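You operate a simulated robot arm through the tools that you are given. There is no shell and no other tool. Be economical: measure what you need, move in short steps, check, and stop when the job is done.

The job below is to be done with a simulated robot arm. You get a single attempt, and the scene is never put back.

Task
Set an eyelet in the ring of the black net panel.
Fine: lay it in the nest, ring toward the punch, run the slide in, give the lever one full stroke, fingers clear of the punch, run the slide out and lay the panel on the grey mat.

The check looks at the end state, three seconds after you hand in, the way a careful person would. Anything else that was tipped, shoved, dropped, spilled or broken makes it a failure.

Robot
A 7-joint arm with a two-finger parallel gripper, fixed in place. Base frame: the origin is at the foot of the arm, x ahead of it, y to its left, z up. Units: m, rad, N and s.
Its first joint turns from -1.152 to 1.152 rad. Payload 1.57 kg.
The TCP is the grasp point between the finger pads, 0.03 m short of the fingertips. In the tool frame z runs along the fingers and y along their closing line. Largest opening 0.11 m; finger width 0.024, thickness 0.012; the body of the gripper, 0.048 by 0.112 m, starts 0.078 m behind the TCP.
Orientation is that of the tool frame in the base frame, as a unit quaternion [w, x, y, z]. With the fingers straight down and closing along the base's y, the tool's x points along the base's -x, its y along +y and its z along -z.

Tools
- The arm moves only by the tool move_arm. Its argument "plan" is a list of rows, each a list of 7 numbers: the shift along the tool's x, y, z in m, then the turn, a rotation vector about the tool's x, y, z in rad, then the finger opening in m, from 0 to 0.11. In form: [[tx, ty, tz, rx, ry, rz, gripper], ...]. A call has 1 to 12 rows; each row shifts and turns the commanded pose from where the row before left it, along the tool's axes as they then stand. Rows are played at 5 a second. More than 0.05 m and 0.15 rad between two rows, or a gripper value outside its range, and nothing of the call is played. A pose out of reach is approached as far as the arm can. The call stops where the force on the tool passes 70 N (or 10 N more than at its start, if that is more) or the arm is blocked; 0.2 s more then pass. The fingers move at their own pace (about 0.108 m/s each) and stop on an object; they squeeze with about 26 N. The grip force told is the motor's: it shows also when the fingers shut on nothing. Time passes only in rows, and 0.2 s behind the last, so rows that do not move let the fingers close. It gives the time, the measured TCP pose, the force on the tool (base axes), the opening and the grip force at its end, in the units of the frame above (readings bear some noise).
- Cameras (640 x 400 px; columns grow to the right, rows downward): "scene" is fixed at [0.1808, -0.4075, 1.3984]; the picture's right is [0.61, -0.79, 0.00], its down [-0.50, -0.39, -0.77] and it looks along [0.61, 0.47, -0.63] (base axes); focal length 231 px, centre (320, 200). "wrist" rides on the gripper at [0.07, 0.016, -0.141] in the tool frame; the picture's right is [-0.23, 0.97, 0.00], its down [-0.86, -0.20, -0.48] and it looks along [-0.47, -0.11, 0.88] (tool axes); focal length 222 px, centre (320, 200). There is no depth. A picture from a camera that has moved, and an enlarged one, comes with that camera's place and axes in the base frame and with its lens.
- get_image(camera): a new picture of that camera. The clock stands still meanwhile.
- zoom(camera, box): a new picture of the part [left, top, right, bottom] of that camera's present view, enlarged. The clock stands still meanwhile.
- hand_in(): hands the job in; it is judged then, once.

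Go step by step. Nothing tells you positions but the pictures and the camera data: compare them with the known pose of the tool, close in by small moves and look again before you grip or let go. The budget is 120 turns and 68 pictures, counting those below and the enlarged ones. Unless the task says otherwise, let go and move clear before handing in, and close with one line.

The tools are called after "Call:" as name(argument=value, ...) on one line, values as JSON. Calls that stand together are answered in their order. move_arm: Moves the arm, as the interface text tells. Its arguments: {"type":"object","properties":{"plan":{"type":"array","items":{"type":"array","items":{"type":"number"}}}},"required":["plan"]} The other tools are called the same way: get_image (camera) takes a picture; zoom (camera, box) takes an enlarged picture of a part of a camera's view; hand_in () hands the job in.

At the start:

```text
time: 0.0
tool_pos: [0.4042, 0.1206, 1.2261]
ee_rot: [0.0, 0.0, 1.0, -0.001]
wrist_force: [0.6, 0.5, -0.2]
gripper_width: 0.1097
grip_force: 0.1
```

scene: 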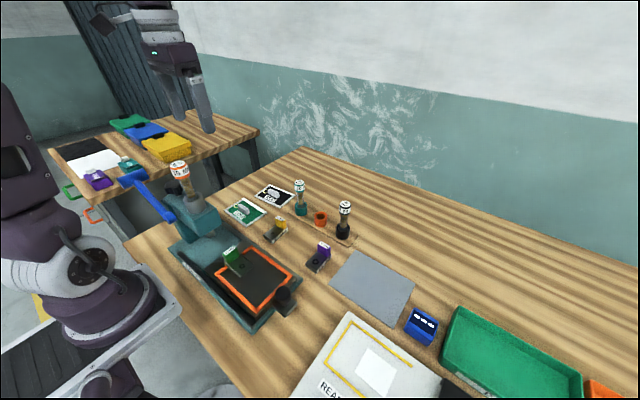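
wrist: 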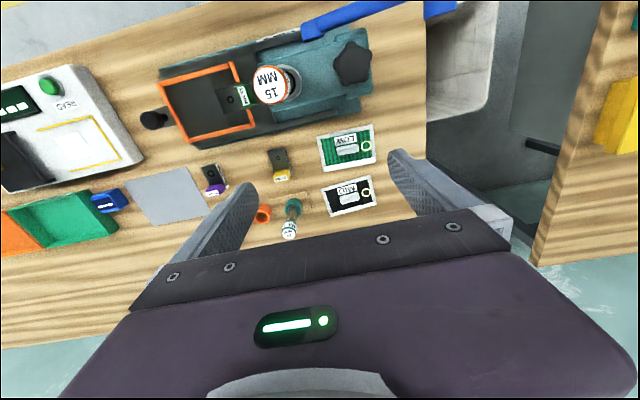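

I see a press with a slide and a nest, a green block in the nest, two panels (green and black), punches with labels, and a grey mat. I'll zoom in for details first.

Call:
zoom(camera="scene", box=[110, 140, 310, 340])

Call:
zoom(camera="scene", box=[210, 160, 370, 280])

Call:
zoom(camera="wrist", box=[130, 20, 390, 230])

Call:
zoom(camera="scene", box=[280, 260, 480, 400])

```text
2.00 times, centred on (210, 240) of scene
camera zoom: at [0.1808, -0.4075, 1.3984], right [0.61, -0.79, 0.0], down [-0.5, -0.39, -0.77], along [0.61, 0.47, -0.63], focal length 462 px, centre (540, 120)
```

zoom: 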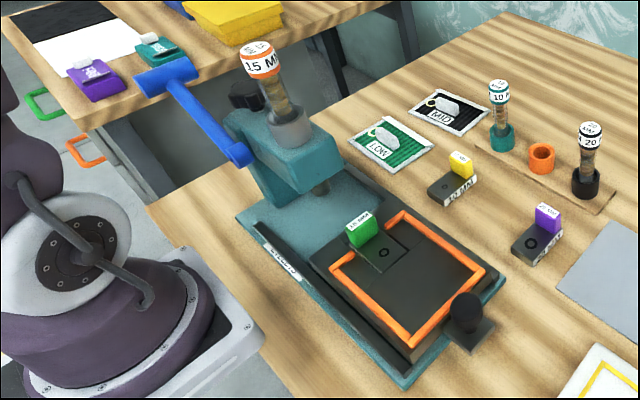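

```text
3.33 times, centred on (290, 220) of scene
camera zoom: at [0.1808, -0.4075, 1.3984], right [0.61, -0.79, 0.0], down [-0.5, -0.39, -0.77], along [0.61, 0.47, -0.63], focal length 770 px, centre (420, 133)
```

zoom: 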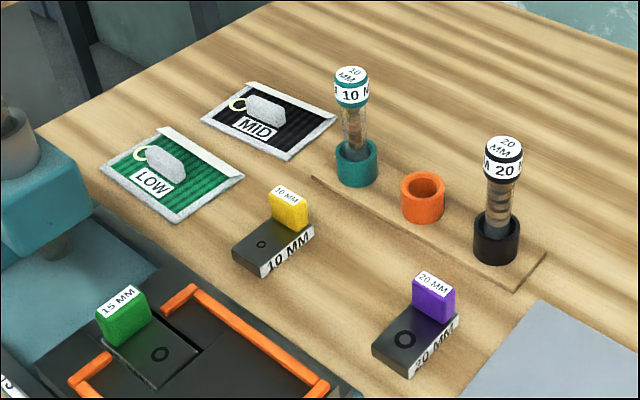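

```text
1.90 times, centred on (260, 125) of wrist
camera zoom: at [0.3345, 0.1375, 1.3693], right [0.23, 0.97, 0.0], down [0.86, -0.2, 0.48], along [0.47, -0.11, -0.88], focal length 423 px, centre (434, 343)
```

zoom: 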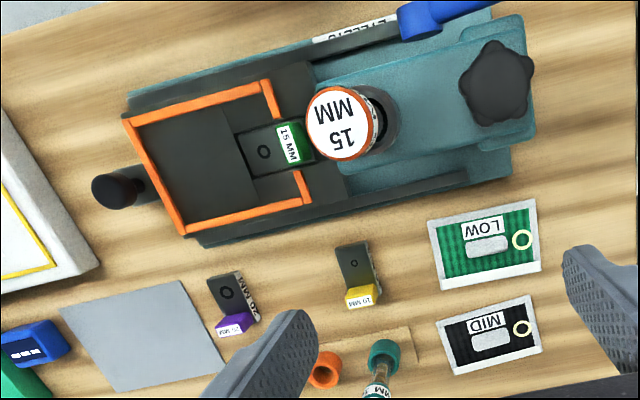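

```text
2.86 times, centred on (380, 330) of scene
camera zoom: at [0.1808, -0.4075, 1.3984], right [0.61, -0.79, 0.0], down [-0.5, -0.39, -0.77], along [0.61, 0.47, -0.63], focal length 660 px, centre (149, -171)
```

zoom: 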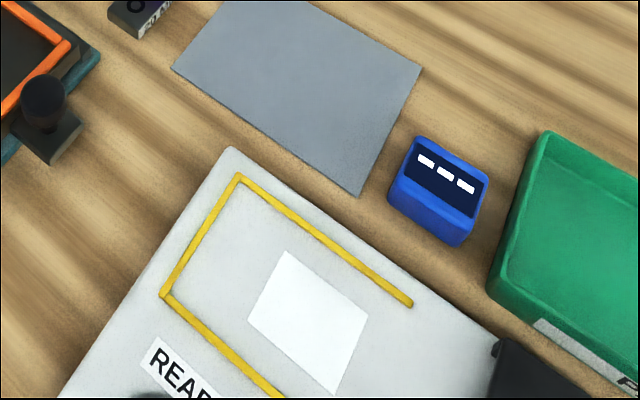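

The press carries a 15 mm punch and die, with 10 and 20 mm spares beside it. I need to check the reader, the labels and the other table before deciding which size applies.

Call:
zoom(camera="scene", box=[40, 100, 220, 220])

Call:
zoom(camera="scene", box=[280, 300, 640, 400])

Call:
zoom(camera="wrist", box=[0, 60, 150, 260])

Call:
zoom(camera="wrist", box=[310, 120, 390, 220])

```text
3.33 times, centred on (130, 160) of scene
camera zoom: at [0.1808, -0.4075, 1.3984], right [0.61, -0.79, 0.0], down [-0.5, -0.39, -0.77], along [0.61, 0.47, -0.63], focal length 770 px, centre (953, 333)
```

zoom: 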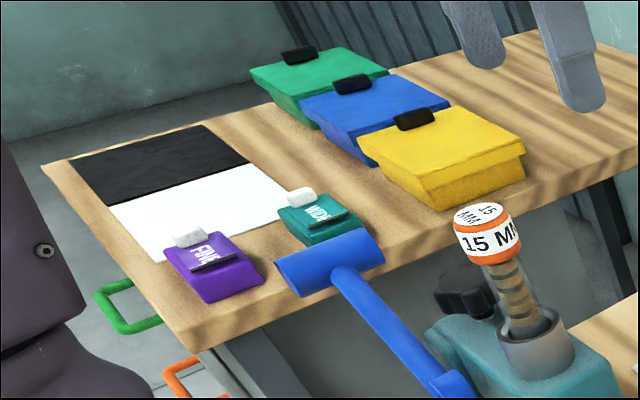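

```text
1.78 times, centred on (460, 350) of scene
camera zoom: at [0.1808, -0.4075, 1.3984], right [0.61, -0.79, 0.0], down [-0.5, -0.39, -0.77], along [0.61, 0.47, -0.63], focal length 411 px, centre (71, -67)
```

zoom: 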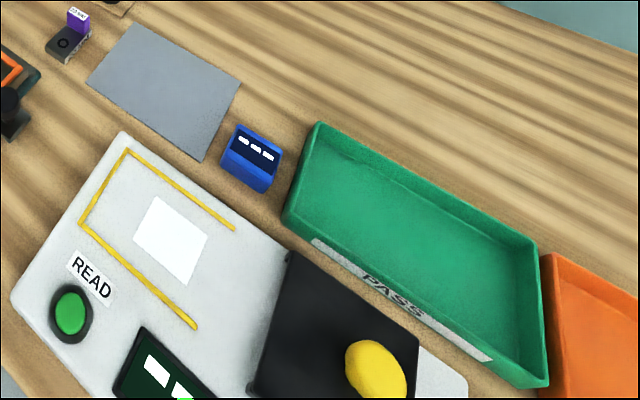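

```text
2.00 times, centred on (75, 160) of wrist
camera zoom: at [0.3345, 0.1375, 1.3693], right [0.23, 0.97, 0.0], down [0.86, -0.2, 0.48], along [0.47, -0.11, -0.88], focal length 444 px, centre (810, 280)
```

zoom: 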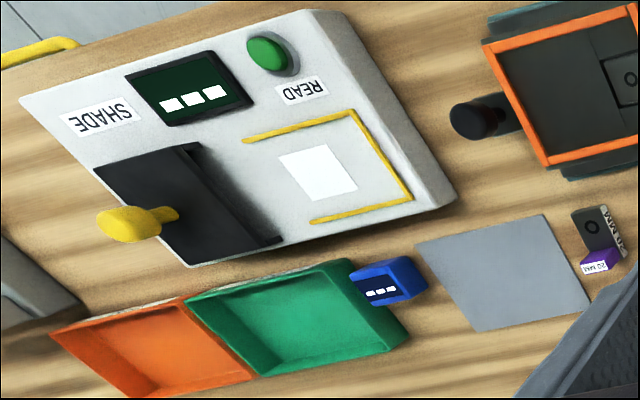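

```text
4.00 times, centred on (350, 170) of wrist
camera zoom: at [0.3345, 0.1375, 1.3693], right [0.23, 0.97, 0.0], down [0.86, -0.2, 0.48], along [0.47, -0.11, -0.88], focal length 888 px, centre (200, 320)
```

zoom: 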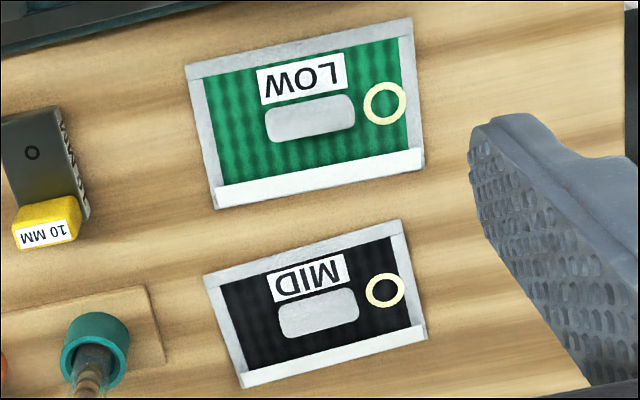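

The two views triangulate to a table top near z ≈ 0.86, well above the stated 0.668, so I'll treat heights with caution. Next I look closely at the panel ring and the dies to settle the eyelet size.

Call:
move_arm(plan=[[-0.0192, 0.0188, 0.0332, 0, 0, 0, 0.11], [-0.0192, 0.0188, 0.0332, 0, 0, 0, 0.11], [-0.0192, 0.0188, 0.0332, 0, 0, 0, 0.11], [-0.0192, 0.0188, 0.0332, 0, 0, 0, 0.11], [-0.0192, 0.0188, 0.0332, 0, 0, 0, 0.11]])

Call:
get_image(camera="wrist")

```text
time: 1.2
tool_pos: [0.5015, 0.2149, 1.0624]
ee_rot: [-0.001, 0.001, 1.0, 0.0]
wrist_force: [0.4, 0.0, -0.1]
gripper_width: 0.1101
grip_force: 0.0
```

```text
57 pictures are left
camera wrist: at [0.4319, 0.2307, 1.2053], right [0.23, 0.97, 0.0], down [0.86, -0.2, 0.48], along [0.47, -0.11, -0.88], focal length 222 px, centre (320, 200)
```

wrist: 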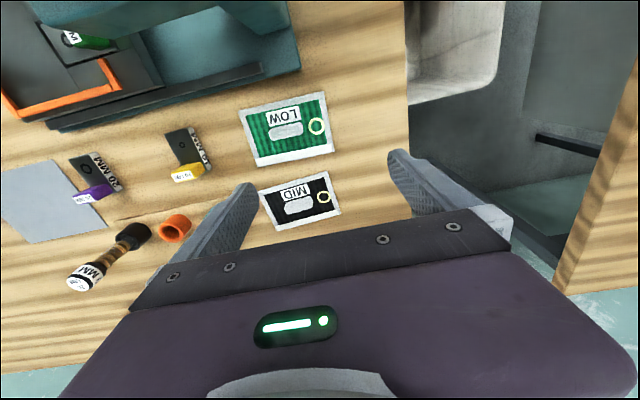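

Call:
zoom(camera="wrist", box=[230, 90, 350, 240])

Call:
zoom(camera="wrist", box=[50, 110, 220, 220])

```text
2.67 times, centred on (290, 165) of wrist
camera zoom: at [0.4319, 0.2307, 1.2053], right [0.23, 0.97, 0.0], down [0.86, -0.2, 0.48], along [0.47, -0.11, -0.88], focal length 592 px, centre (400, 293)
```

zoom: 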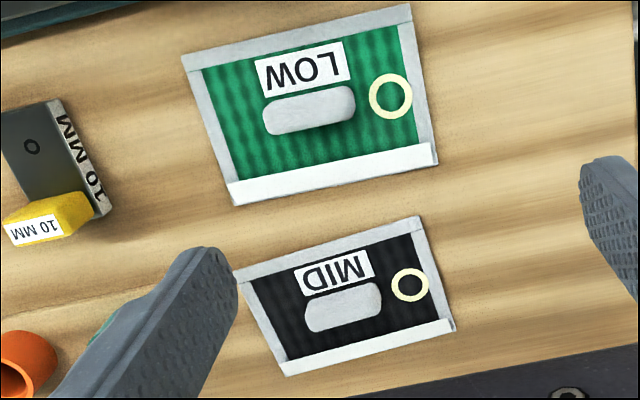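

```text
3.64 times, centred on (135, 165) of wrist
camera zoom: at [0.4319, 0.2307, 1.2053], right [0.23, 0.97, 0.0], down [0.86, -0.2, 0.48], along [0.47, -0.11, -0.88], focal length 808 px, centre (993, 327)
```

zoom: 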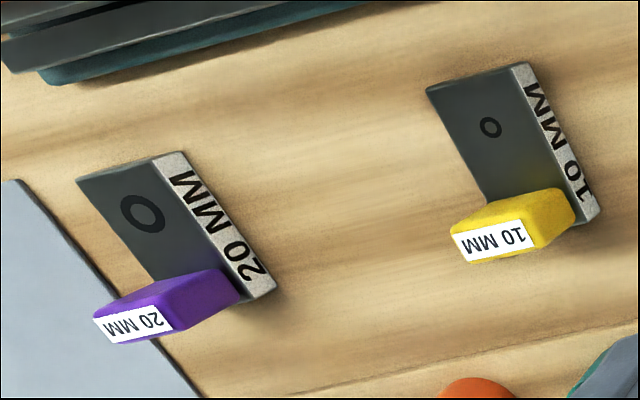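

Both rings measure about 16 mm inside, so they take the 15 mm eyelet, and the press already carries the 15 mm punch and die. Next I study the press, its lever and its slide.

Call:
zoom(camera="scene", box=[115, 155, 245, 255])

Call:
zoom(camera="scene", box=[165, 220, 310, 340])

Call:
zoom(camera="wrist", box=[0, 0, 320, 200])

```text
4.00 times, centred on (180, 205) of scene
camera zoom: at [0.1808, -0.4075, 1.3984], right [0.61, -0.79, 0.0], down [-0.5, -0.39, -0.77], along [0.61, 0.47, -0.63], focal length 924 px, centre (880, 180)
```

zoom: 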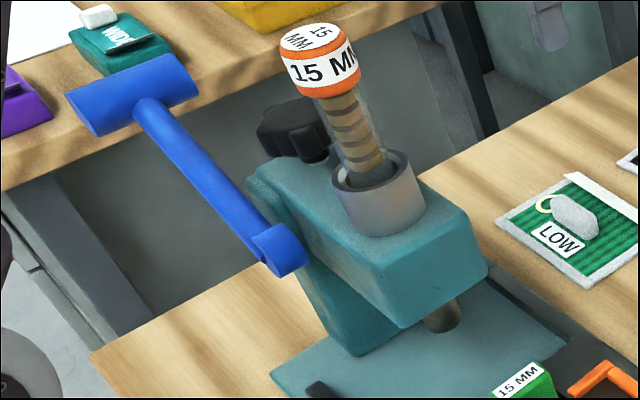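

```text
3.33 times, centred on (238, 280) of scene
camera zoom: at [0.1808, -0.4075, 1.3984], right [0.61, -0.79, 0.0], down [-0.5, -0.39, -0.77], along [0.61, 0.47, -0.63], focal length 770 px, centre (595, -67)
```

zoom: 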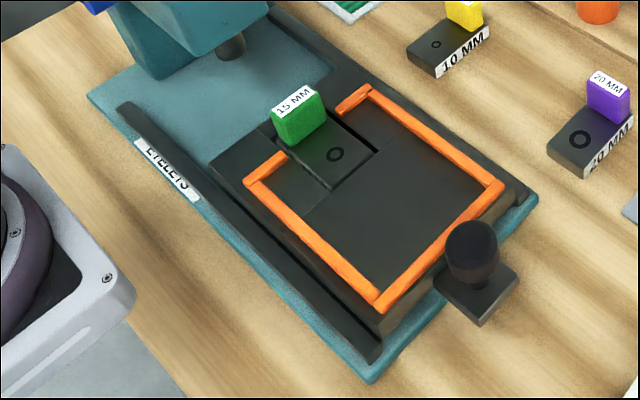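

```text
2.00 times, centred on (160, 100) of wrist
camera zoom: at [0.4319, 0.2307, 1.2053], right [0.23, 0.97, 0.0], down [0.86, -0.2, 0.48], along [0.47, -0.11, -0.88], focal length 444 px, centre (640, 400)
```

zoom: 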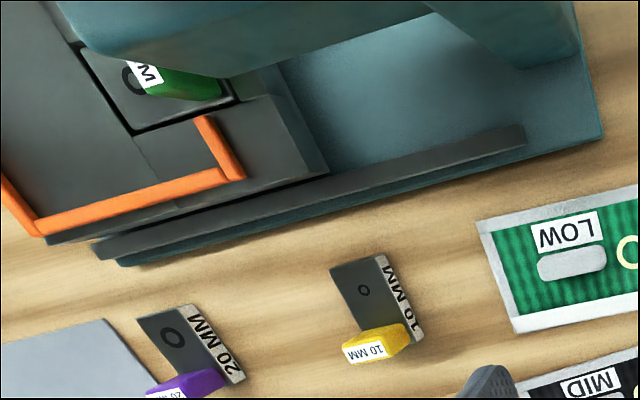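

The nest is about x 0.288–0.377, y −0.148–0, with the die circle near (0.333, −0.038). The MID panel is centred near (0.612, 0.152), turned about 4°, with its tab at the centre. I'll move above the tab, aligned to it, and look.

Call:
move_arm(plan=[[-0.027, -0.0158, 0.022, 0, 0, 0, 0.085], [-0.027, -0.0158, 0.022, 0, 0, 0, 0.085], [-0.027, -0.0158, 0.022, 0, 0, 0, 0.085], [-0.0265, -0.0155, 0.022, 0, 0, -0.073, 0.085], [0, 0, 0, 0, 0, 0, 0.085]])

Call:
get_image(camera="wrist")

Call:
zoom(camera="scene", box=[210, 110, 370, 250])

```text
time: 2.4
tool_pos: [0.6087, 0.152, 0.9737]
ee_rot: [0.0, -0.038, 0.999, 0.0]
wrist_force: [0.1, 0.5, -0.1]
gripper_width: 0.0849
grip_force: 0.0
```

```text
51 pictures are left
camera wrist: at [0.5371, 0.1628, 1.1158], right [0.15, 0.99, 0.0], down [0.87, -0.14, 0.48], along [0.47, -0.07, -0.88], focal length 222 px, centre (320, 200)
```

wrist: 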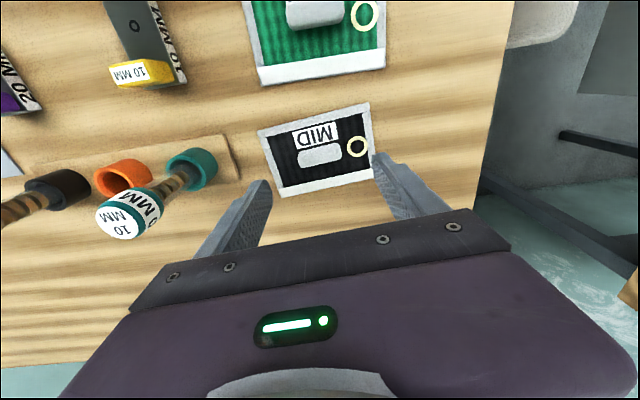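

```text
2.86 times, centred on (290, 180) of scene
camera zoom: at [0.1808, -0.4075, 1.3984], right [0.61, -0.79, 0.0], down [-0.5, -0.39, -0.77], along [0.61, 0.47, -0.63], focal length 660 px, centre (406, 257)
```

zoom: 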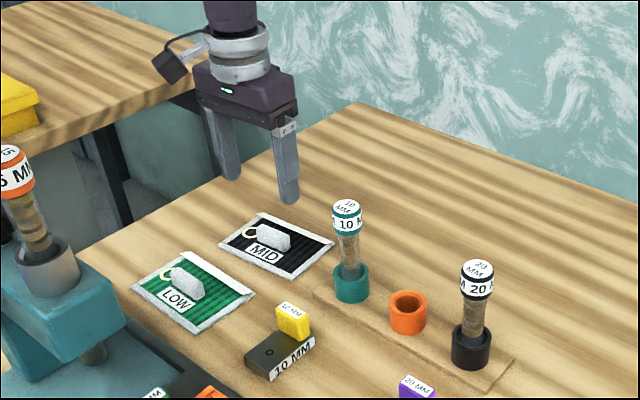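

The tab is right under the tool as computed. I descend part way and look again.

Call:
move_arm(plan=[[0, 0, 0.022, 0, 0, 0, 0.085], [0, 0, 0.022, 0, 0, 0, 0.085], [0, 0, 0, 0, 0, 0, 0.085]])

Call:
zoom(camera="wrist", box=[220, 60, 420, 230])

Call:
zoom(camera="scene", box=[230, 140, 330, 220])

```text
time: 3.2
tool_pos: [0.6088, 0.1528, 0.9287]
ee_rot: [0.0, -0.037, 0.999, 0.0]
wrist_force: [0.3, 0.8, 0.1]
gripper_width: 0.085
grip_force: 0.0
```

```text
2.35 times, centred on (320, 145) of wrist
camera zoom: at [0.5371, 0.164, 1.0704], right [0.15, 0.99, 0.0], down [0.87, -0.14, 0.48], along [0.47, -0.07, -0.88], focal length 523 px, centre (320, 329)
```

zoom: 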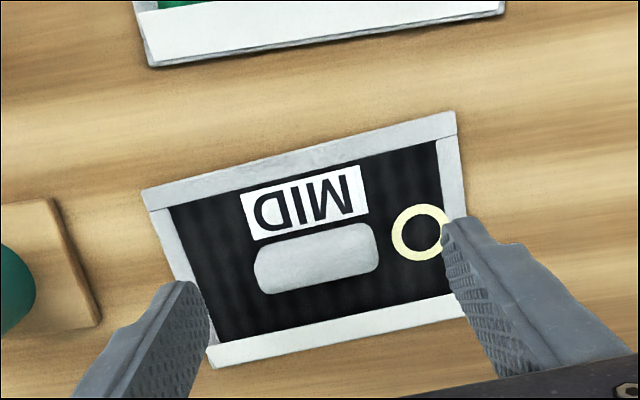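

```text
5.00 times, centred on (280, 180) of scene
camera zoom: at [0.1808, -0.4075, 1.3984], right [0.61, -0.79, 0.0], down [-0.5, -0.39, -0.77], along [0.61, 0.47, -0.63], focal length 1155 px, centre (520, 300)
```

zoom: 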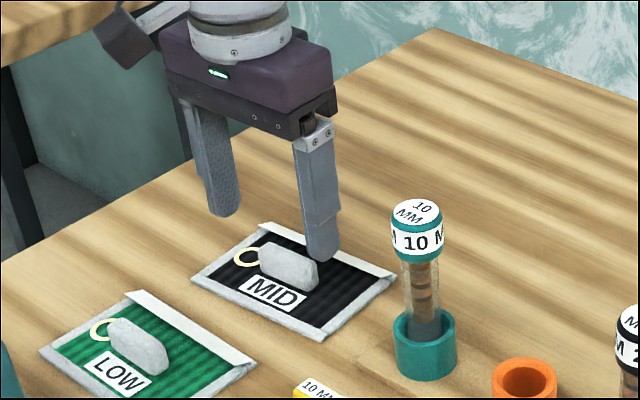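

The tab is an upright slab, long along y, so I'll grip it across its thin side for a firm hold. I raise a little and turn the tool 90°, so that the camera ends up on the −y side.

Call:
move_arm(plan=[[0, 0, -0.02, 0, 0, -0.1428, 0.085], [0, 0, 0, 0, 0, -0.1428, 0.085], [0, 0, 0, 0, 0, -0.1428, 0.085], [0, 0, 0, 0, 0, -0.1428, 0.085], [0, 0, 0, 0, 0, -0.1428, 0.085], [0, 0, 0, 0, 0, -0.1428, 0.085], [0, 0, 0, 0, 0, -0.1428, 0.085], [0, 0, 0, 0, 0, -0.1428, 0.085], [0, 0, 0, 0, 0, -0.1428, 0.085], [0, 0, 0, 0, 0, -0.1428, 0.085], [0, 0, 0, 0, 0, -0.1428, 0.085], [0, 0, 0, 0, 0, 0, 0.085]])

Call:
zoom(camera="wrist", box=[200, 30, 440, 230])

```text
time: 5.8
tool_pos: [0.6088, 0.1523, 0.9488]
ee_rot: [0.0, 0.733, -0.68, 0.0]
wrist_force: [-0.5, 0.5, 0.4]
gripper_width: 0.0851
grip_force: 0.1
```

```text
2.00 times, centred on (320, 130) of wrist
camera zoom: at [0.5969, 0.0812, 1.0912], right [-0.99, 0.15, 0.0], down [0.14, 0.87, 0.48], along [0.07, 0.47, -0.88], focal length 444 px, centre (320, 340)
```

zoom: 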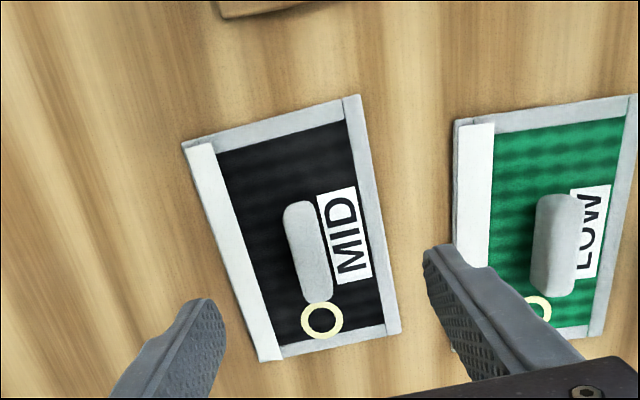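

I centre on the tab at about (0.612, 0.146) with the fingers at 50 mm, and descend to just above the panel.

Call:
move_arm(plan=[[0.006, -0.003, 0, 0, 0, 0, 0.05], [0, 0, 0.02, 0, 0, 0, 0.05], [0, 0, 0.02, 0, 0, 0, 0.05], [0, 0, 0, 0, 0, 0, 0.05]])

Call:
zoom(camera="wrist", box=[240, 80, 400, 230])

Call:
zoom(camera="scene", box=[240, 160, 310, 220])

```text
time: 6.8
tool_pos: [0.6111, 0.1458, 0.9093]
ee_rot: [0.0, 0.733, -0.681, 0.0]
wrist_force: [-0.5, -0.2, -0.1]
gripper_width: 0.0502
grip_force: 0.0
```

```text
2.67 times, centred on (320, 155) of wrist
camera zoom: at [0.6006, 0.0756, 1.0513], right [-0.99, 0.16, 0.0], down [0.14, 0.87, 0.48], along [0.07, 0.47, -0.88], focal length 592 px, centre (320, 320)
```

zoom: 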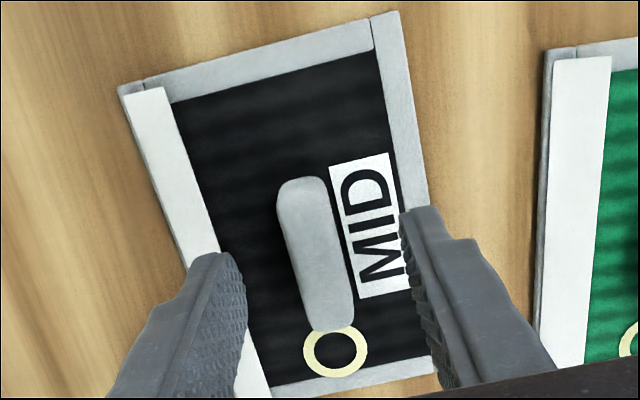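

```text
6.67 times, centred on (275, 190) of scene
camera zoom: at [0.1808, -0.4075, 1.3984], right [0.61, -0.79, 0.0], down [-0.5, -0.39, -0.77], along [0.61, 0.47, -0.63], focal length 1540 px, centre (620, 267)
```

zoom: 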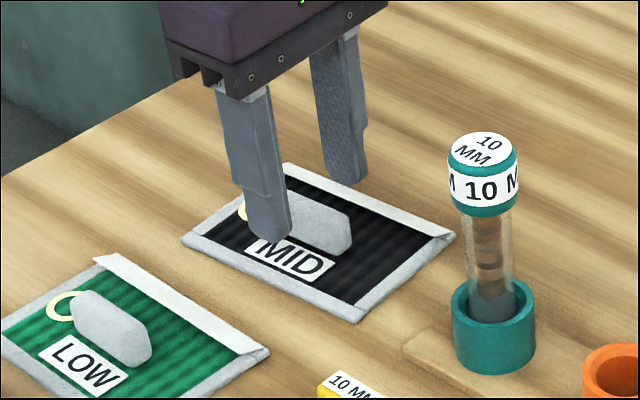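

Well centred. Down 13 mm more and close.

Call:
move_arm(plan=[[0, 0, 0.007, 0, 0, 0, 0.05], [0, 0, 0.006, 0, 0, 0, 0.05], [0, 0, 0, 0, 0, 0, 0.05]])

Call:
zoom(camera="scene", box=[240, 160, 310, 220])

```text
time: 7.6
tool_pos: [0.6119, 0.147, 0.8967]
ee_rot: [0.0, 0.732, -0.681, 0.001]
wrist_force: [-0.3, -0.2, 0.1]
gripper_width: 0.0503
grip_force: 0.0
```

```text
6.67 times, centred on (275, 190) of scene
camera zoom: at [0.1808, -0.4075, 1.3984], right [0.61, -0.79, 0.0], down [-0.5, -0.39, -0.77], along [0.61, 0.47, -0.63], focal length 1540 px, centre (620, 267)
```

zoom: 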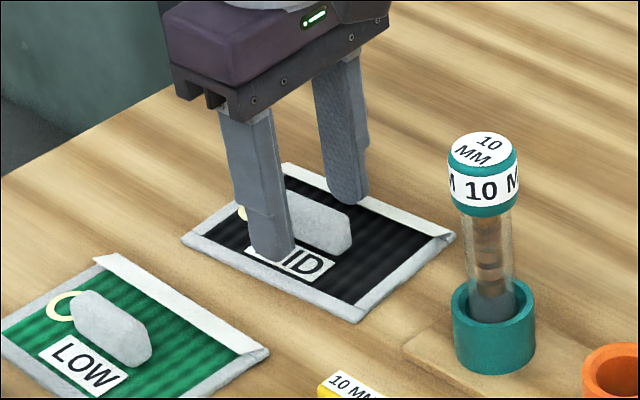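

Fingertips are just above the panel on both sides of the tab. I close, then lift slightly to test the hold.

Call:
move_arm(plan=[[0, 0, 0, 0, 0, 0, 0.0], [0, 0, 0, 0, 0, 0, 0.0], [0, 0, 0, 0, 0, 0, 0.0], [0, 0, -0.015, 0, 0, 0, 0.0], [0, 0, -0.015, 0, 0, 0, 0.0]])

Call:
zoom(camera="scene", box=[230, 150, 320, 220])

Call:
get_image(camera="wrist")

```text
time: 8.8
tool_pos: [0.6112, 0.1483, 0.9261]
ee_rot: [0.0, 0.733, -0.68, 0.0]
wrist_force: [-0.2, -0.7, 0.4]
gripper_width: 0.0001
grip_force: 21.0
```

```text
5.71 times, centred on (275, 185) of scene
camera zoom: at [0.1808, -0.4075, 1.3984], right [0.61, -0.79, 0.0], down [-0.5, -0.39, -0.77], along [0.61, 0.47, -0.63], focal length 1320 px, centre (577, 286)
```

zoom: 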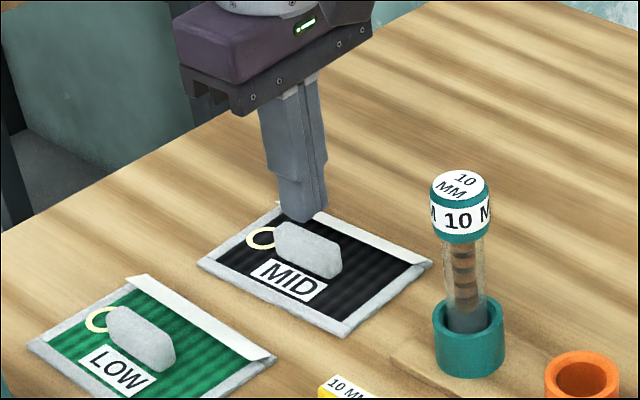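

```text
42 pictures are left
camera wrist: at [0.5996, 0.0771, 1.0685], right [-0.99, 0.16, 0.0], down [0.14, 0.87, 0.48], along [0.07, 0.47, -0.88], focal length 222 px, centre (320, 200)
```

wrist: 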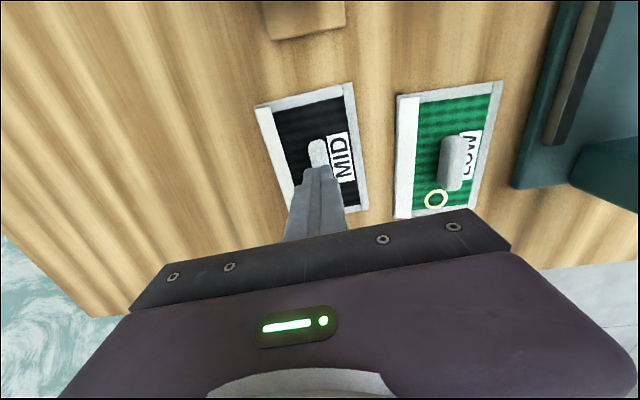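

The grip missed: the fingers were too high, slipped over the tab and nudged the panel a few mm. I open again and re-measure before a lower try.

Call:
move_arm(plan=[[0, 0, 0, 0, 0, 0, 0.05], [0, 0, 0, 0, 0, 0, 0.05]])

Call:
zoom(camera="wrist", box=[240, 70, 400, 220])

Call:
zoom(camera="scene", box=[245, 165, 305, 215])

```text
time: 9.4
tool_pos: [0.6112, 0.1471, 0.9259]
ee_rot: [0.001, 0.733, -0.68, 0.0]
wrist_force: [-0.4, 0.1, -0.7]
gripper_width: 0.0499
grip_force: 0.1
```

```text
2.67 times, centred on (320, 145) of wrist
camera zoom: at [0.5996, 0.0771, 1.0684], right [-0.99, 0.16, 0.0], down [0.14, 0.87, 0.48], along [0.07, 0.47, -0.88], focal length 592 px, centre (320, 347)
```

zoom: 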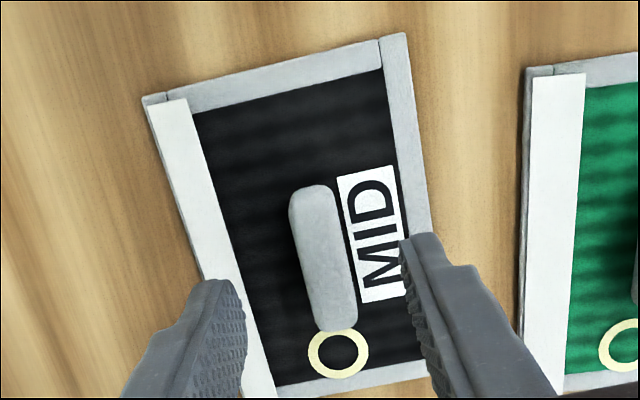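

```text
8.00 times, centred on (275, 190) of scene
camera zoom: at [0.1808, -0.4075, 1.3984], right [0.61, -0.79, 0.0], down [-0.5, -0.39, -0.77], along [0.61, 0.47, -0.63], focal length 1848 px, centre (680, 280)
```

zoom: 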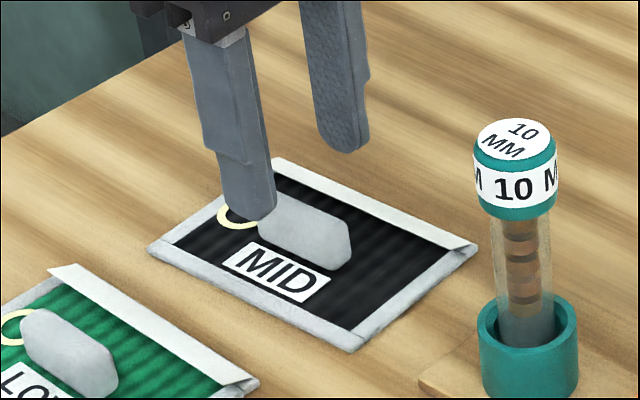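

Call:
move_arm(plan=[[0, 0.002, 0.017, 0, 0, 0, 0.05], [0, 0, 0.015, 0, 0, 0, 0.05], [0, 0, 0.003, 0, 0, 0, 0.05], [0, 0, 0, 0, 0, 0, 0.05]])

Call:
move_arm(plan=[[0, 0, 0.002, 0, 0, 0, 0.05], [0, 0, 0, 0, 0, 0, 0.05]])

Call:
move_arm(plan=[[0, 0, 0, 0, 0, 0, 0.0], [0, 0, 0, 0, 0, 0, 0.0], [0, 0, 0, 0, 0, 0, 0.0], [0, 0, 0, 0, 0, 0, 0.0]])

```text
time: 10.4
tool_pos: [0.6095, 0.1468, 0.8918]
ee_rot: [0.0, 0.733, -0.681, 0.0]
wrist_force: [1.0, -0.5, 0.2]
gripper_width: 0.0499
grip_force: 0.0
```

```text
time: 11.0
tool_pos: [0.6104, 0.147, 0.8894]
ee_rot: [0.0, 0.732, -0.681, 0.0]
wrist_force: [0.2, -0.9, -0.4]
gripper_width: 0.05
grip_force: 0.1
```

```text
time: 12.0
tool_pos: [0.6103, 0.1463, 0.8896]
ee_rot: [0.0, 0.733, -0.68, 0.0]
wrist_force: [0.4, 1.1, 0.0]
gripper_width: 0.0151
grip_force: 26.2
```

It is held now at 15 mm, but the overlap may be small, so I reopen, go 4 mm lower and grip again before lifting.

Call:
move_arm(plan=[[0, 0, 0, 0, 0, 0, 0.04], [0, 0, 0, 0, 0, 0, 0.04], [0, 0, 0.002, 0, 0, 0, 0.04], [0, 0, 0.002, 0, 0, 0, 0.04]])

Call:
move_arm(plan=[[0, 0, 0, 0, 0, 0, 0.0], [0, 0, 0, 0, 0, 0, 0.0], [0, 0, 0, 0, 0, 0, 0.0], [0, 0, -0.01, 0, 0, 0, 0.0], [0, 0, -0.01, 0, 0, 0, 0.0]])

Call:
zoom(camera="scene", box=[230, 150, 320, 220])

```text
time: 13.0
tool_pos: [0.6107, 0.1457, 0.8856]
ee_rot: [0.0, 0.733, -0.681, 0.0]
wrist_force: [0.4, 0.8, 0.0]
gripper_width: 0.0402
grip_force: 0.0
```

```text
time: 14.2
tool_pos: [0.6103, 0.1463, 0.9059]
ee_rot: [-0.001, 0.733, -0.681, 0.0]
wrist_force: [-0.1, -0.4, -0.8]
gripper_width: 0.015
grip_force: 25.7
```

```text
5.71 times, centred on (275, 185) of scene
camera zoom: at [0.1808, -0.4075, 1.3984], right [0.61, -0.79, 0.0], down [-0.5, -0.39, -0.77], along [0.61, 0.47, -0.63], focal length 1320 px, centre (577, 286)
```

zoom: 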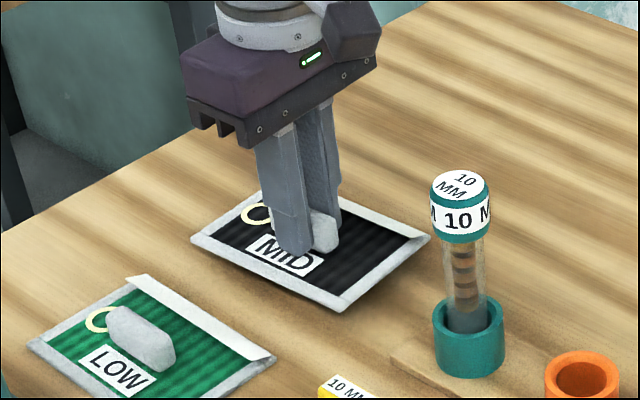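

The panel is held. I lift to z ≈ 1.05, square the tool to the nest, and travel around toward the front of the press.

Call:
move_arm(plan=[[0, 0, -0.048, 0, 0, 0.073, 0.0], [0, 0, -0.048, 0, 0, 0, 0.0], [0, 0, -0.048, 0, 0, 0, 0.0], [0.0293, 0.0267, 0, 0, 0, 0, 0.0], [0.0293, 0.0267, 0, 0, 0, 0, 0.0], [0.0293, 0.0267, 0, 0, 0, 0, 0.0], [0.0293, 0.0267, 0, 0, 0, 0, 0.0], [0.0293, 0.0267, 0, 0, 0, 0, 0.0], [0.0293, 0.0267, 0, 0, 0, 0, 0.0], [0, 0, 0, 0, 0, 0, 0.0]])

Call:
move_arm(plan=[[0.0225, 0.029, 0, 0, 0, 0, 0.0], [0.0225, 0.029, 0, 0, 0, 0, 0.0], [0.0225, 0.029, 0, 0, 0, 0, 0.0], [0.0225, 0.029, 0, 0, 0, 0, 0.0], [0, 0, 0.03, 0, 0, 0, 0.0], [0, 0, 0.03, 0, 0, 0, 0.0], [0, 0, 0, 0, 0, 0, 0]])

Call:
get_image(camera="wrist")

Call:
zoom(camera="scene", box=[130, 150, 310, 330])

```text
time: 16.4
tool_pos: [0.4478, -0.0312, 1.0499]
ee_rot: [0.0, -0.707, 0.707, 0.0]
wrist_force: [-0.2, -0.5, -0.5]
gripper_width: 0.0152
grip_force: 26.0
```

```text
time: 18.0
tool_pos: [0.3326, -0.1201, 0.9878]
ee_rot: [-0.001, 0.707, -0.707, 0.0]
wrist_force: [-0.7, -0.3, -0.1]
gripper_width: 0.0151
grip_force: 25.7
```

```text
38 pictures are left
camera wrist: at [0.3153, -0.1896, 1.1305], right [-0.97, 0.23, 0.0], down [0.2, 0.86, 0.48], along [0.11, 0.47, -0.88], focal length 222 px, centre (320, 200)
```

wrist: 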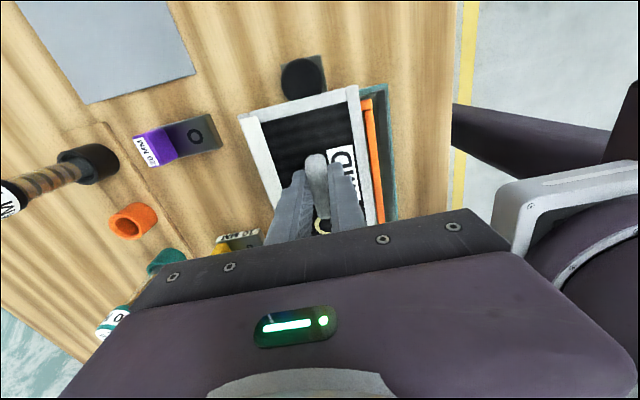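

```text
2.22 times, centred on (220, 240) of scene
camera zoom: at [0.1808, -0.4075, 1.3984], right [0.61, -0.79, 0.0], down [-0.5, -0.39, -0.77], along [0.61, 0.47, -0.63], focal length 514 px, centre (542, 111)
```

zoom: 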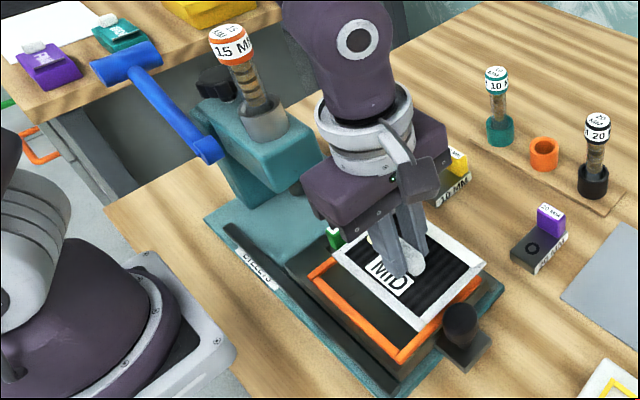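

Call:
zoom(camera="wrist", box=[225, 50, 415, 250])

Call:
zoom(camera="scene", box=[210, 220, 310, 310])

```text
2.00 times, centred on (320, 150) of wrist
camera zoom: at [0.3153, -0.1896, 1.1305], right [-0.97, 0.23, 0.0], down [0.2, 0.86, 0.48], along [0.11, 0.47, -0.88], focal length 444 px, centre (320, 300)
```

zoom: 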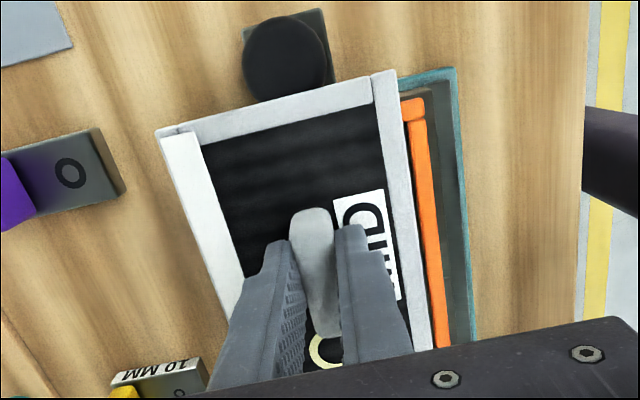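

```text
4.44 times, centred on (260, 265) of scene
camera zoom: at [0.1808, -0.4075, 1.3984], right [0.61, -0.79, 0.0], down [-0.5, -0.39, -0.77], along [0.61, 0.47, -0.63], focal length 1027 px, centre (587, -89)
```

zoom: 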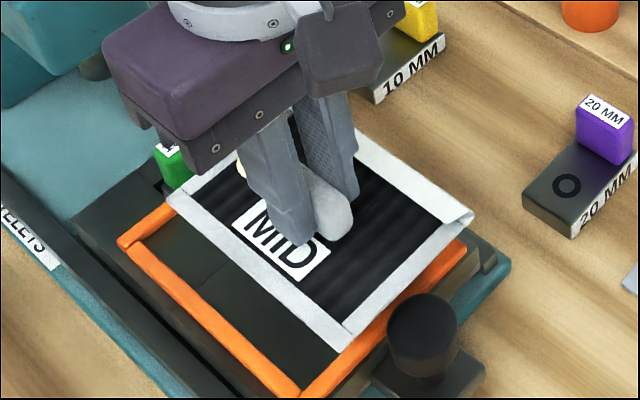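

The panel is square to the nest but about 6 mm toward +x. I shift, advance to the nest position and lower to just above the frame.

Call:
move_arm(plan=[[-0.017, 0.003, 0, 0, 0, 0, 0.0], [-0.017, 0.003, 0, 0, 0, 0, 0.0], [0, 0, 0.02, 0, 0, 0, 0.0], [0, 0, 0.022, 0, 0, 0, 0.0], [0, 0, 0, 0, 0, 0, 0]])

Call:
zoom(camera="wrist", box=[225, 40, 415, 240])

Call:
zoom(camera="scene", box=[210, 230, 300, 310])

```text
time: 19.2
tool_pos: [0.3279, -0.0854, 0.9487]
ee_rot: [0.001, 0.707, -0.707, 0.0]
wrist_force: [-0.6, 0.8, -0.6]
gripper_width: 0.015
grip_force: 26.4
```

```text
2.00 times, centred on (320, 140) of wrist
camera zoom: at [0.3112, -0.1551, 1.0899], right [-0.97, 0.23, 0.0], down [0.2, 0.86, 0.48], along [0.11, 0.47, -0.88], focal length 444 px, centre (320, 320)
```

zoom: 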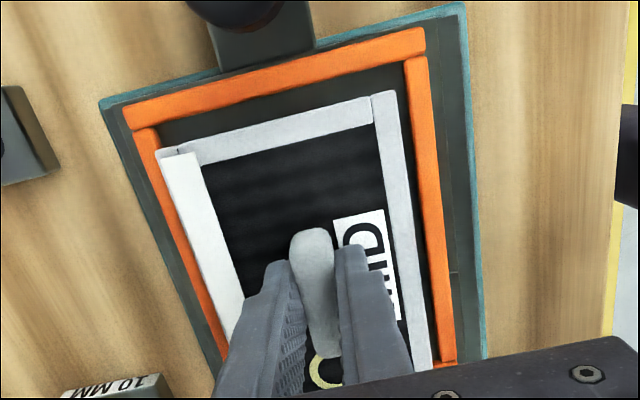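

```text
5.00 times, centred on (255, 270) of scene
camera zoom: at [0.1808, -0.4075, 1.3984], right [0.61, -0.79, 0.0], down [-0.5, -0.39, -0.77], along [0.61, 0.47, -0.63], focal length 1155 px, centre (645, -150)
```

zoom: 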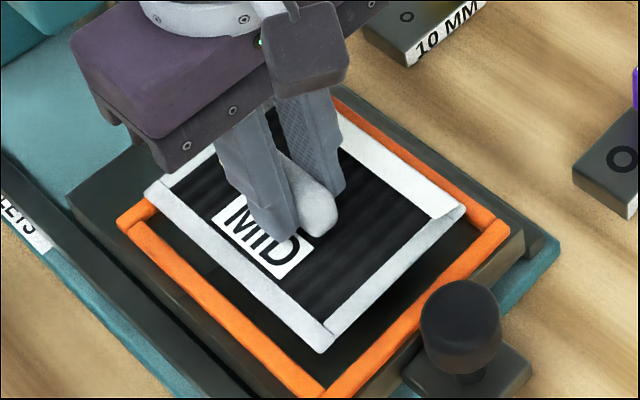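

The panel sits centred over the nest with clearance all round. I lower gently, watching the force.

Call:
move_arm(plan=[[0, 0, 0.01, 0, 0, 0, 0.0], [0, 0, 0.01, 0, 0, 0, 0.0], [0, 0, 0.003, 0, 0, 0, 0.0]])

Call:
move_arm(plan=[[0, 0, 0.003, 0, 0, 0, 0.0]])

Call:
zoom(camera="scene", box=[210, 230, 300, 310])

```text
time: 19.8
tool_pos: [0.3274, -0.0856, 0.934]
ee_rot: [-0.001, 0.707, -0.707, 0.002]
wrist_force: [-7.0, -0.3, 39.5]
gripper_width: 0.0154
grip_force: 26.2
stopped in row 2: the force on the tool passed its limit (the readings are from after the stop); the commanded pose is now the measured one
```

```text
time: 20.1
tool_pos: [0.3281, -0.0859, 0.933]
ee_rot: [-0.001, 0.708, -0.707, 0.001]
wrist_force: [-6.4, -0.3, 33.7]
gripper_width: 0.0152
grip_force: 26.2
stopped in row 1: the force on the tool passed its limit (the readings are from after the stop); the commanded pose is now the measured one
```

```text
5.00 times, centred on (255, 270) of scene
camera zoom: at [0.1803, -0.4074, 1.3985], right [0.61, -0.79, 0.0], down [-0.5, -0.39, -0.77], along [0.61, 0.47, -0.63], focal length 1155 px, centre (645, -150)
```

zoom: 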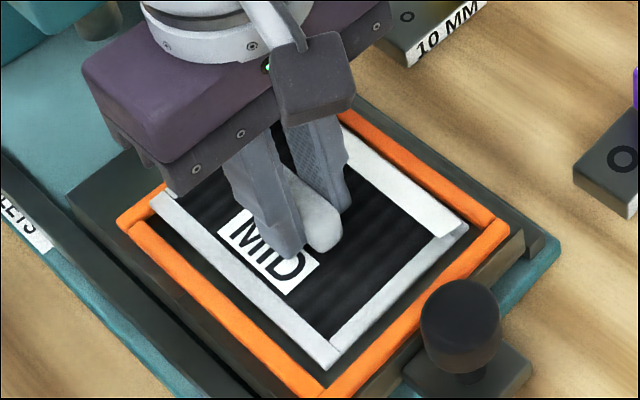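

Contact came a bit early, so I check whether the panel is on the nest floor or caught on the frame.

Call:
zoom(camera="wrist", box=[225, 40, 415, 240])

Call:
zoom(camera="scene", box=[235, 255, 290, 310])

```text
2.00 times, centred on (320, 140) of wrist
camera zoom: at [0.3106, -0.1549, 1.0753], right [-0.97, 0.23, 0.0], down [0.2, 0.86, 0.48], along [0.11, 0.47, -0.88], focal length 444 px, centre (320, 320)
```

zoom: 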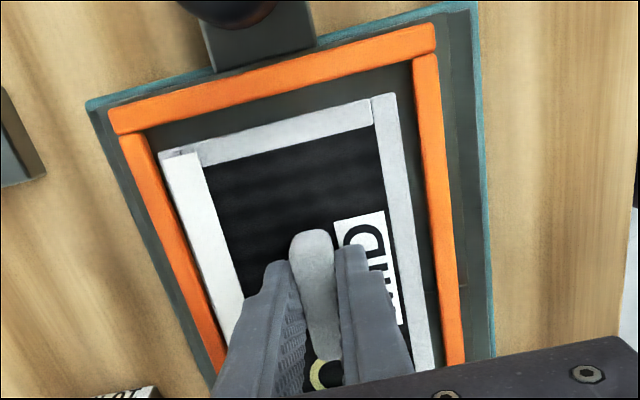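

```text
7.27 times, centred on (262, 282) of scene
camera zoom: at [0.1803, -0.4074, 1.3985], right [0.61, -0.79, 0.0], down [-0.5, -0.39, -0.77], along [0.61, 0.47, -0.63], focal length 1680 px, centre (738, -400)
```

zoom: 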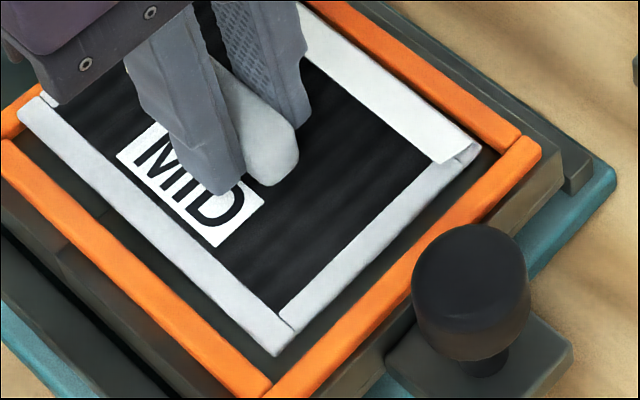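

The panel lies inside the frame with gaps all round. I open the fingers, rise and look straight at how it lies and how the ring lines up with the die.

Call:
move_arm(plan=[[0, 0, -0.001, 0, 0, 0, 0.0], [0, 0, 0, 0, 0, 0, 0.035], [0, 0, 0, 0, 0, 0, 0.035], [0, 0, -0.03, 0, 0, 0, 0.035], [0.04, 0, -0.02, 0, 0, 0, 0.035], [0.04, 0, -0.02, 0, 0, 0, 0.035], [0, 0, 0, 0, 0, 0, 0.035]])

Call:
zoom(camera="wrist", box=[220, 60, 460, 240])

Call:
zoom(camera="scene", box=[200, 230, 300, 320])

```text
time: 21.7
tool_pos: [0.33, -0.1635, 1.0045]
ee_rot: [-0.002, 0.707, -0.707, 0.003]
wrist_force: [0.7, 0.2, 0.8]
gripper_width: 0.0353
grip_force: 0.1
```

```text
2.22 times, centred on (340, 150) of wrist
camera zoom: at [0.3118, -0.234, 1.1463], right [-0.97, 0.23, -0.01], down [0.2, 0.86, 0.48], along [0.11, 0.47, -0.88], focal length 494 px, centre (276, 311)
```

zoom: 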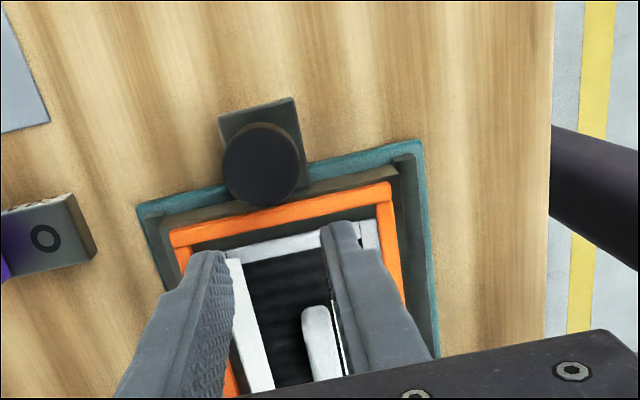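

```text
4.44 times, centred on (250, 275) of scene
camera zoom: at [0.1808, -0.4075, 1.3984], right [0.61, -0.79, 0.0], down [-0.5, -0.39, -0.77], along [0.61, 0.47, -0.63], focal length 1027 px, centre (631, -133)
```

zoom: 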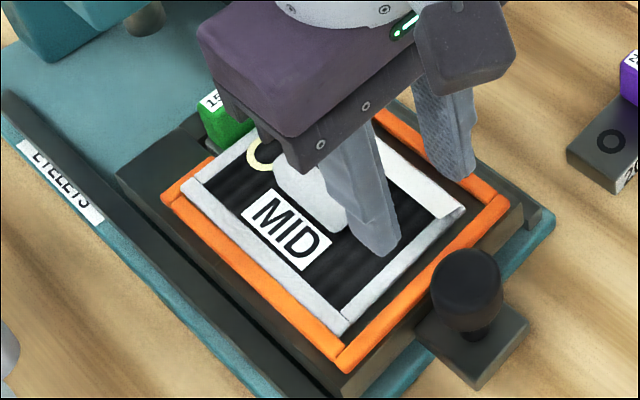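

Call:
move_arm(plan=[[0.045, 0, -0.01, 0, 0, 0, 0.06], [0.045, 0, -0.01, 0, 0, 0, 0.06], [0, 0, 0, 0, 0, 0, 0.06]])

Call:
zoom(camera="scene", box=[200, 230, 300, 320])

Call:
zoom(camera="scene", box=[205, 235, 260, 280])

```text
time: 22.5
tool_pos: [0.3281, -0.2531, 1.0228]
ee_rot: [0.001, -0.707, 0.707, -0.002]
wrist_force: [0.9, 0.5, -0.1]
gripper_width: 0.0597
grip_force: 0.0
```

```text
4.44 times, centred on (250, 275) of scene
camera zoom: at [0.1808, -0.4076, 1.3984], right [0.61, -0.79, 0.0], down [-0.5, -0.39, -0.77], along [0.61, 0.47, -0.63], focal length 1027 px, centre (631, -133)
```

zoom: 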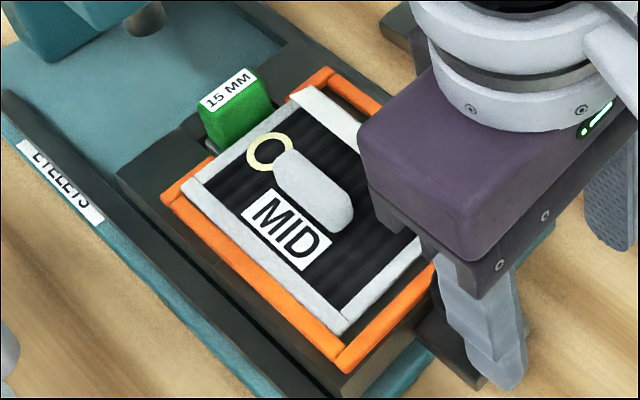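

```text
8.89 times, centred on (232, 258) of scene
camera zoom: at [0.1808, -0.4076, 1.3984], right [0.61, -0.79, 0.0], down [-0.5, -0.39, -0.77], along [0.61, 0.47, -0.63], focal length 2054 px, centre (1098, -311)
```

zoom: 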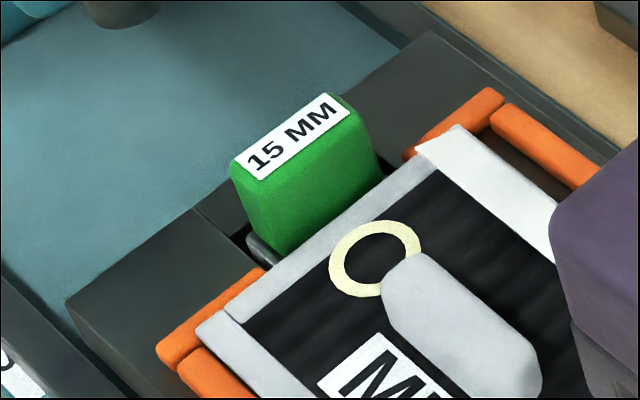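

The panel's front edge is riding on the frame's short end pieces: the ring is about 8 mm too far toward the punch. I go back, grip again and shift it by that much.

Call:
move_arm(plan=[[-0.042, 0, 0, 0, 0, 0, 0.04], [-0.042, 0, 0, 0, 0, 0, 0.04], [-0.042, 0, 0, 0, 0, 0, 0.04], [-0.0415, -0.001, 0, 0, 0, 0, 0.04], [0, 0, 0.04, 0, 0, 0, 0.04], [0, 0, 0.04, 0, 0, 0, 0.04], [0, 0, 0.008, 0, 0, 0, 0.04], [0, 0, 0, 0, 0, 0, 0.04]])

Call:
move_arm(plan=[[0, 0, 0, 0, 0, 0, 0.0], [0, 0, 0, 0, 0, 0, 0.0], [0, 0, 0, 0, 0, 0, 0.0], [0, 0, -0.008, 0, 0, 0, 0.0], [0.0075, 0, -0.002, 0, 0, 0, 0.0], [0, 0, 0, 0, 0, 0, 0]])

```text
time: 24.3
tool_pos: [0.3285, -0.0874, 0.9352]
ee_rot: [-0.001, 0.708, -0.707, 0.002]
wrist_force: [0.4, 0.7, 0.1]
gripper_width: 0.0399
grip_force: 0.1
```

```text
time: 25.7
tool_pos: [0.3286, -0.0952, 0.9447]
ee_rot: [0.002, -0.707, 0.708, -0.001]
wrist_force: [-0.6, -0.4, -0.6]
gripper_width: 0.0149
grip_force: 25.6
```

Call:
move_arm(plan=[[0, -0.001, 0.004, 0, 0, 0, 0.0], [0, 0, 0.003, 0, 0, 0, 0.0], [0, 0, 0.003, 0, 0, 0, 0.0], [0, 0, 0.002, 0, 0, 0, 0.0], [0, 0, 0, 0, 0, 0, 0]])

Call:
zoom(camera="scene", box=[205, 230, 295, 310])

```text
time: 26.9
tool_pos: [0.3305, -0.0956, 0.9344]
ee_rot: [-0.002, 0.708, -0.707, 0.001]
wrist_force: [-5.9, -0.2, 10.1]
gripper_width: 0.015
grip_force: 26.4
```

```text
5.00 times, centred on (250, 270) of scene
camera zoom: at [0.1805, -0.4075, 1.3985], right [0.61, -0.79, 0.0], down [-0.5, -0.39, -0.77], along [0.61, 0.47, -0.63], focal length 1155 px, centre (670, -150)
```

zoom: 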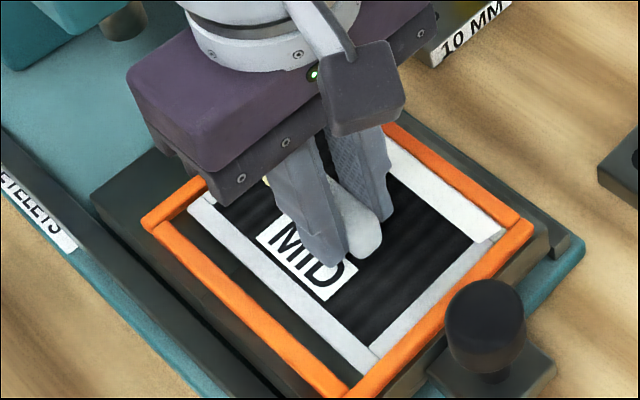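

Call:
zoom(camera="scene", box=[250, 250, 295, 290])

Call:
zoom(camera="wrist", box=[225, 40, 415, 240])

```text
10.00 times, centred on (272, 270) of scene
camera zoom: at [0.1805, -0.4075, 1.3985], right [0.61, -0.79, 0.0], down [-0.5, -0.39, -0.77], along [0.61, 0.47, -0.63], focal length 2311 px, centre (795, -500)
```

zoom: 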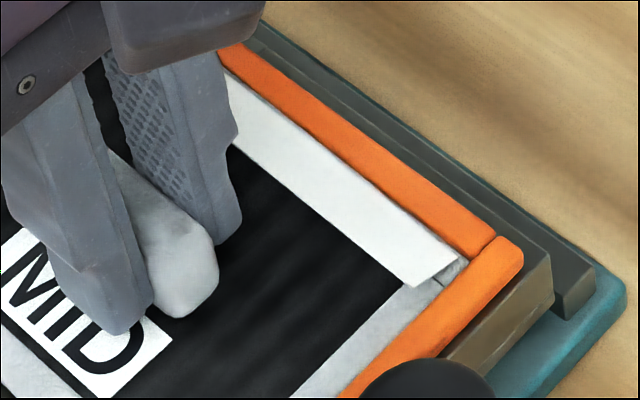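

```text
2.00 times, centred on (320, 140) of wrist
camera zoom: at [0.3127, -0.1651, 1.076], right [-0.97, 0.23, 0.0], down [0.2, 0.86, 0.48], along [0.11, 0.47, -0.88], focal length 444 px, centre (320, 320)
```

zoom: 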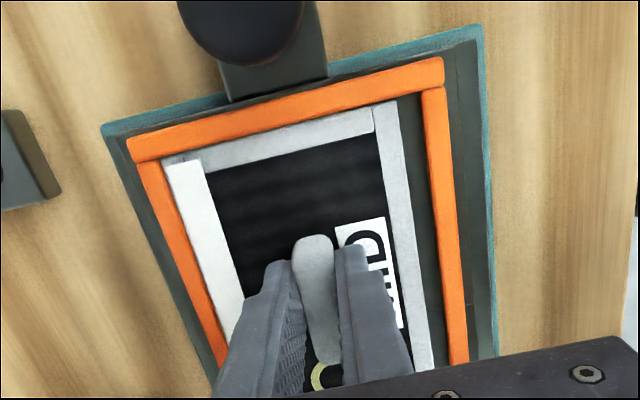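

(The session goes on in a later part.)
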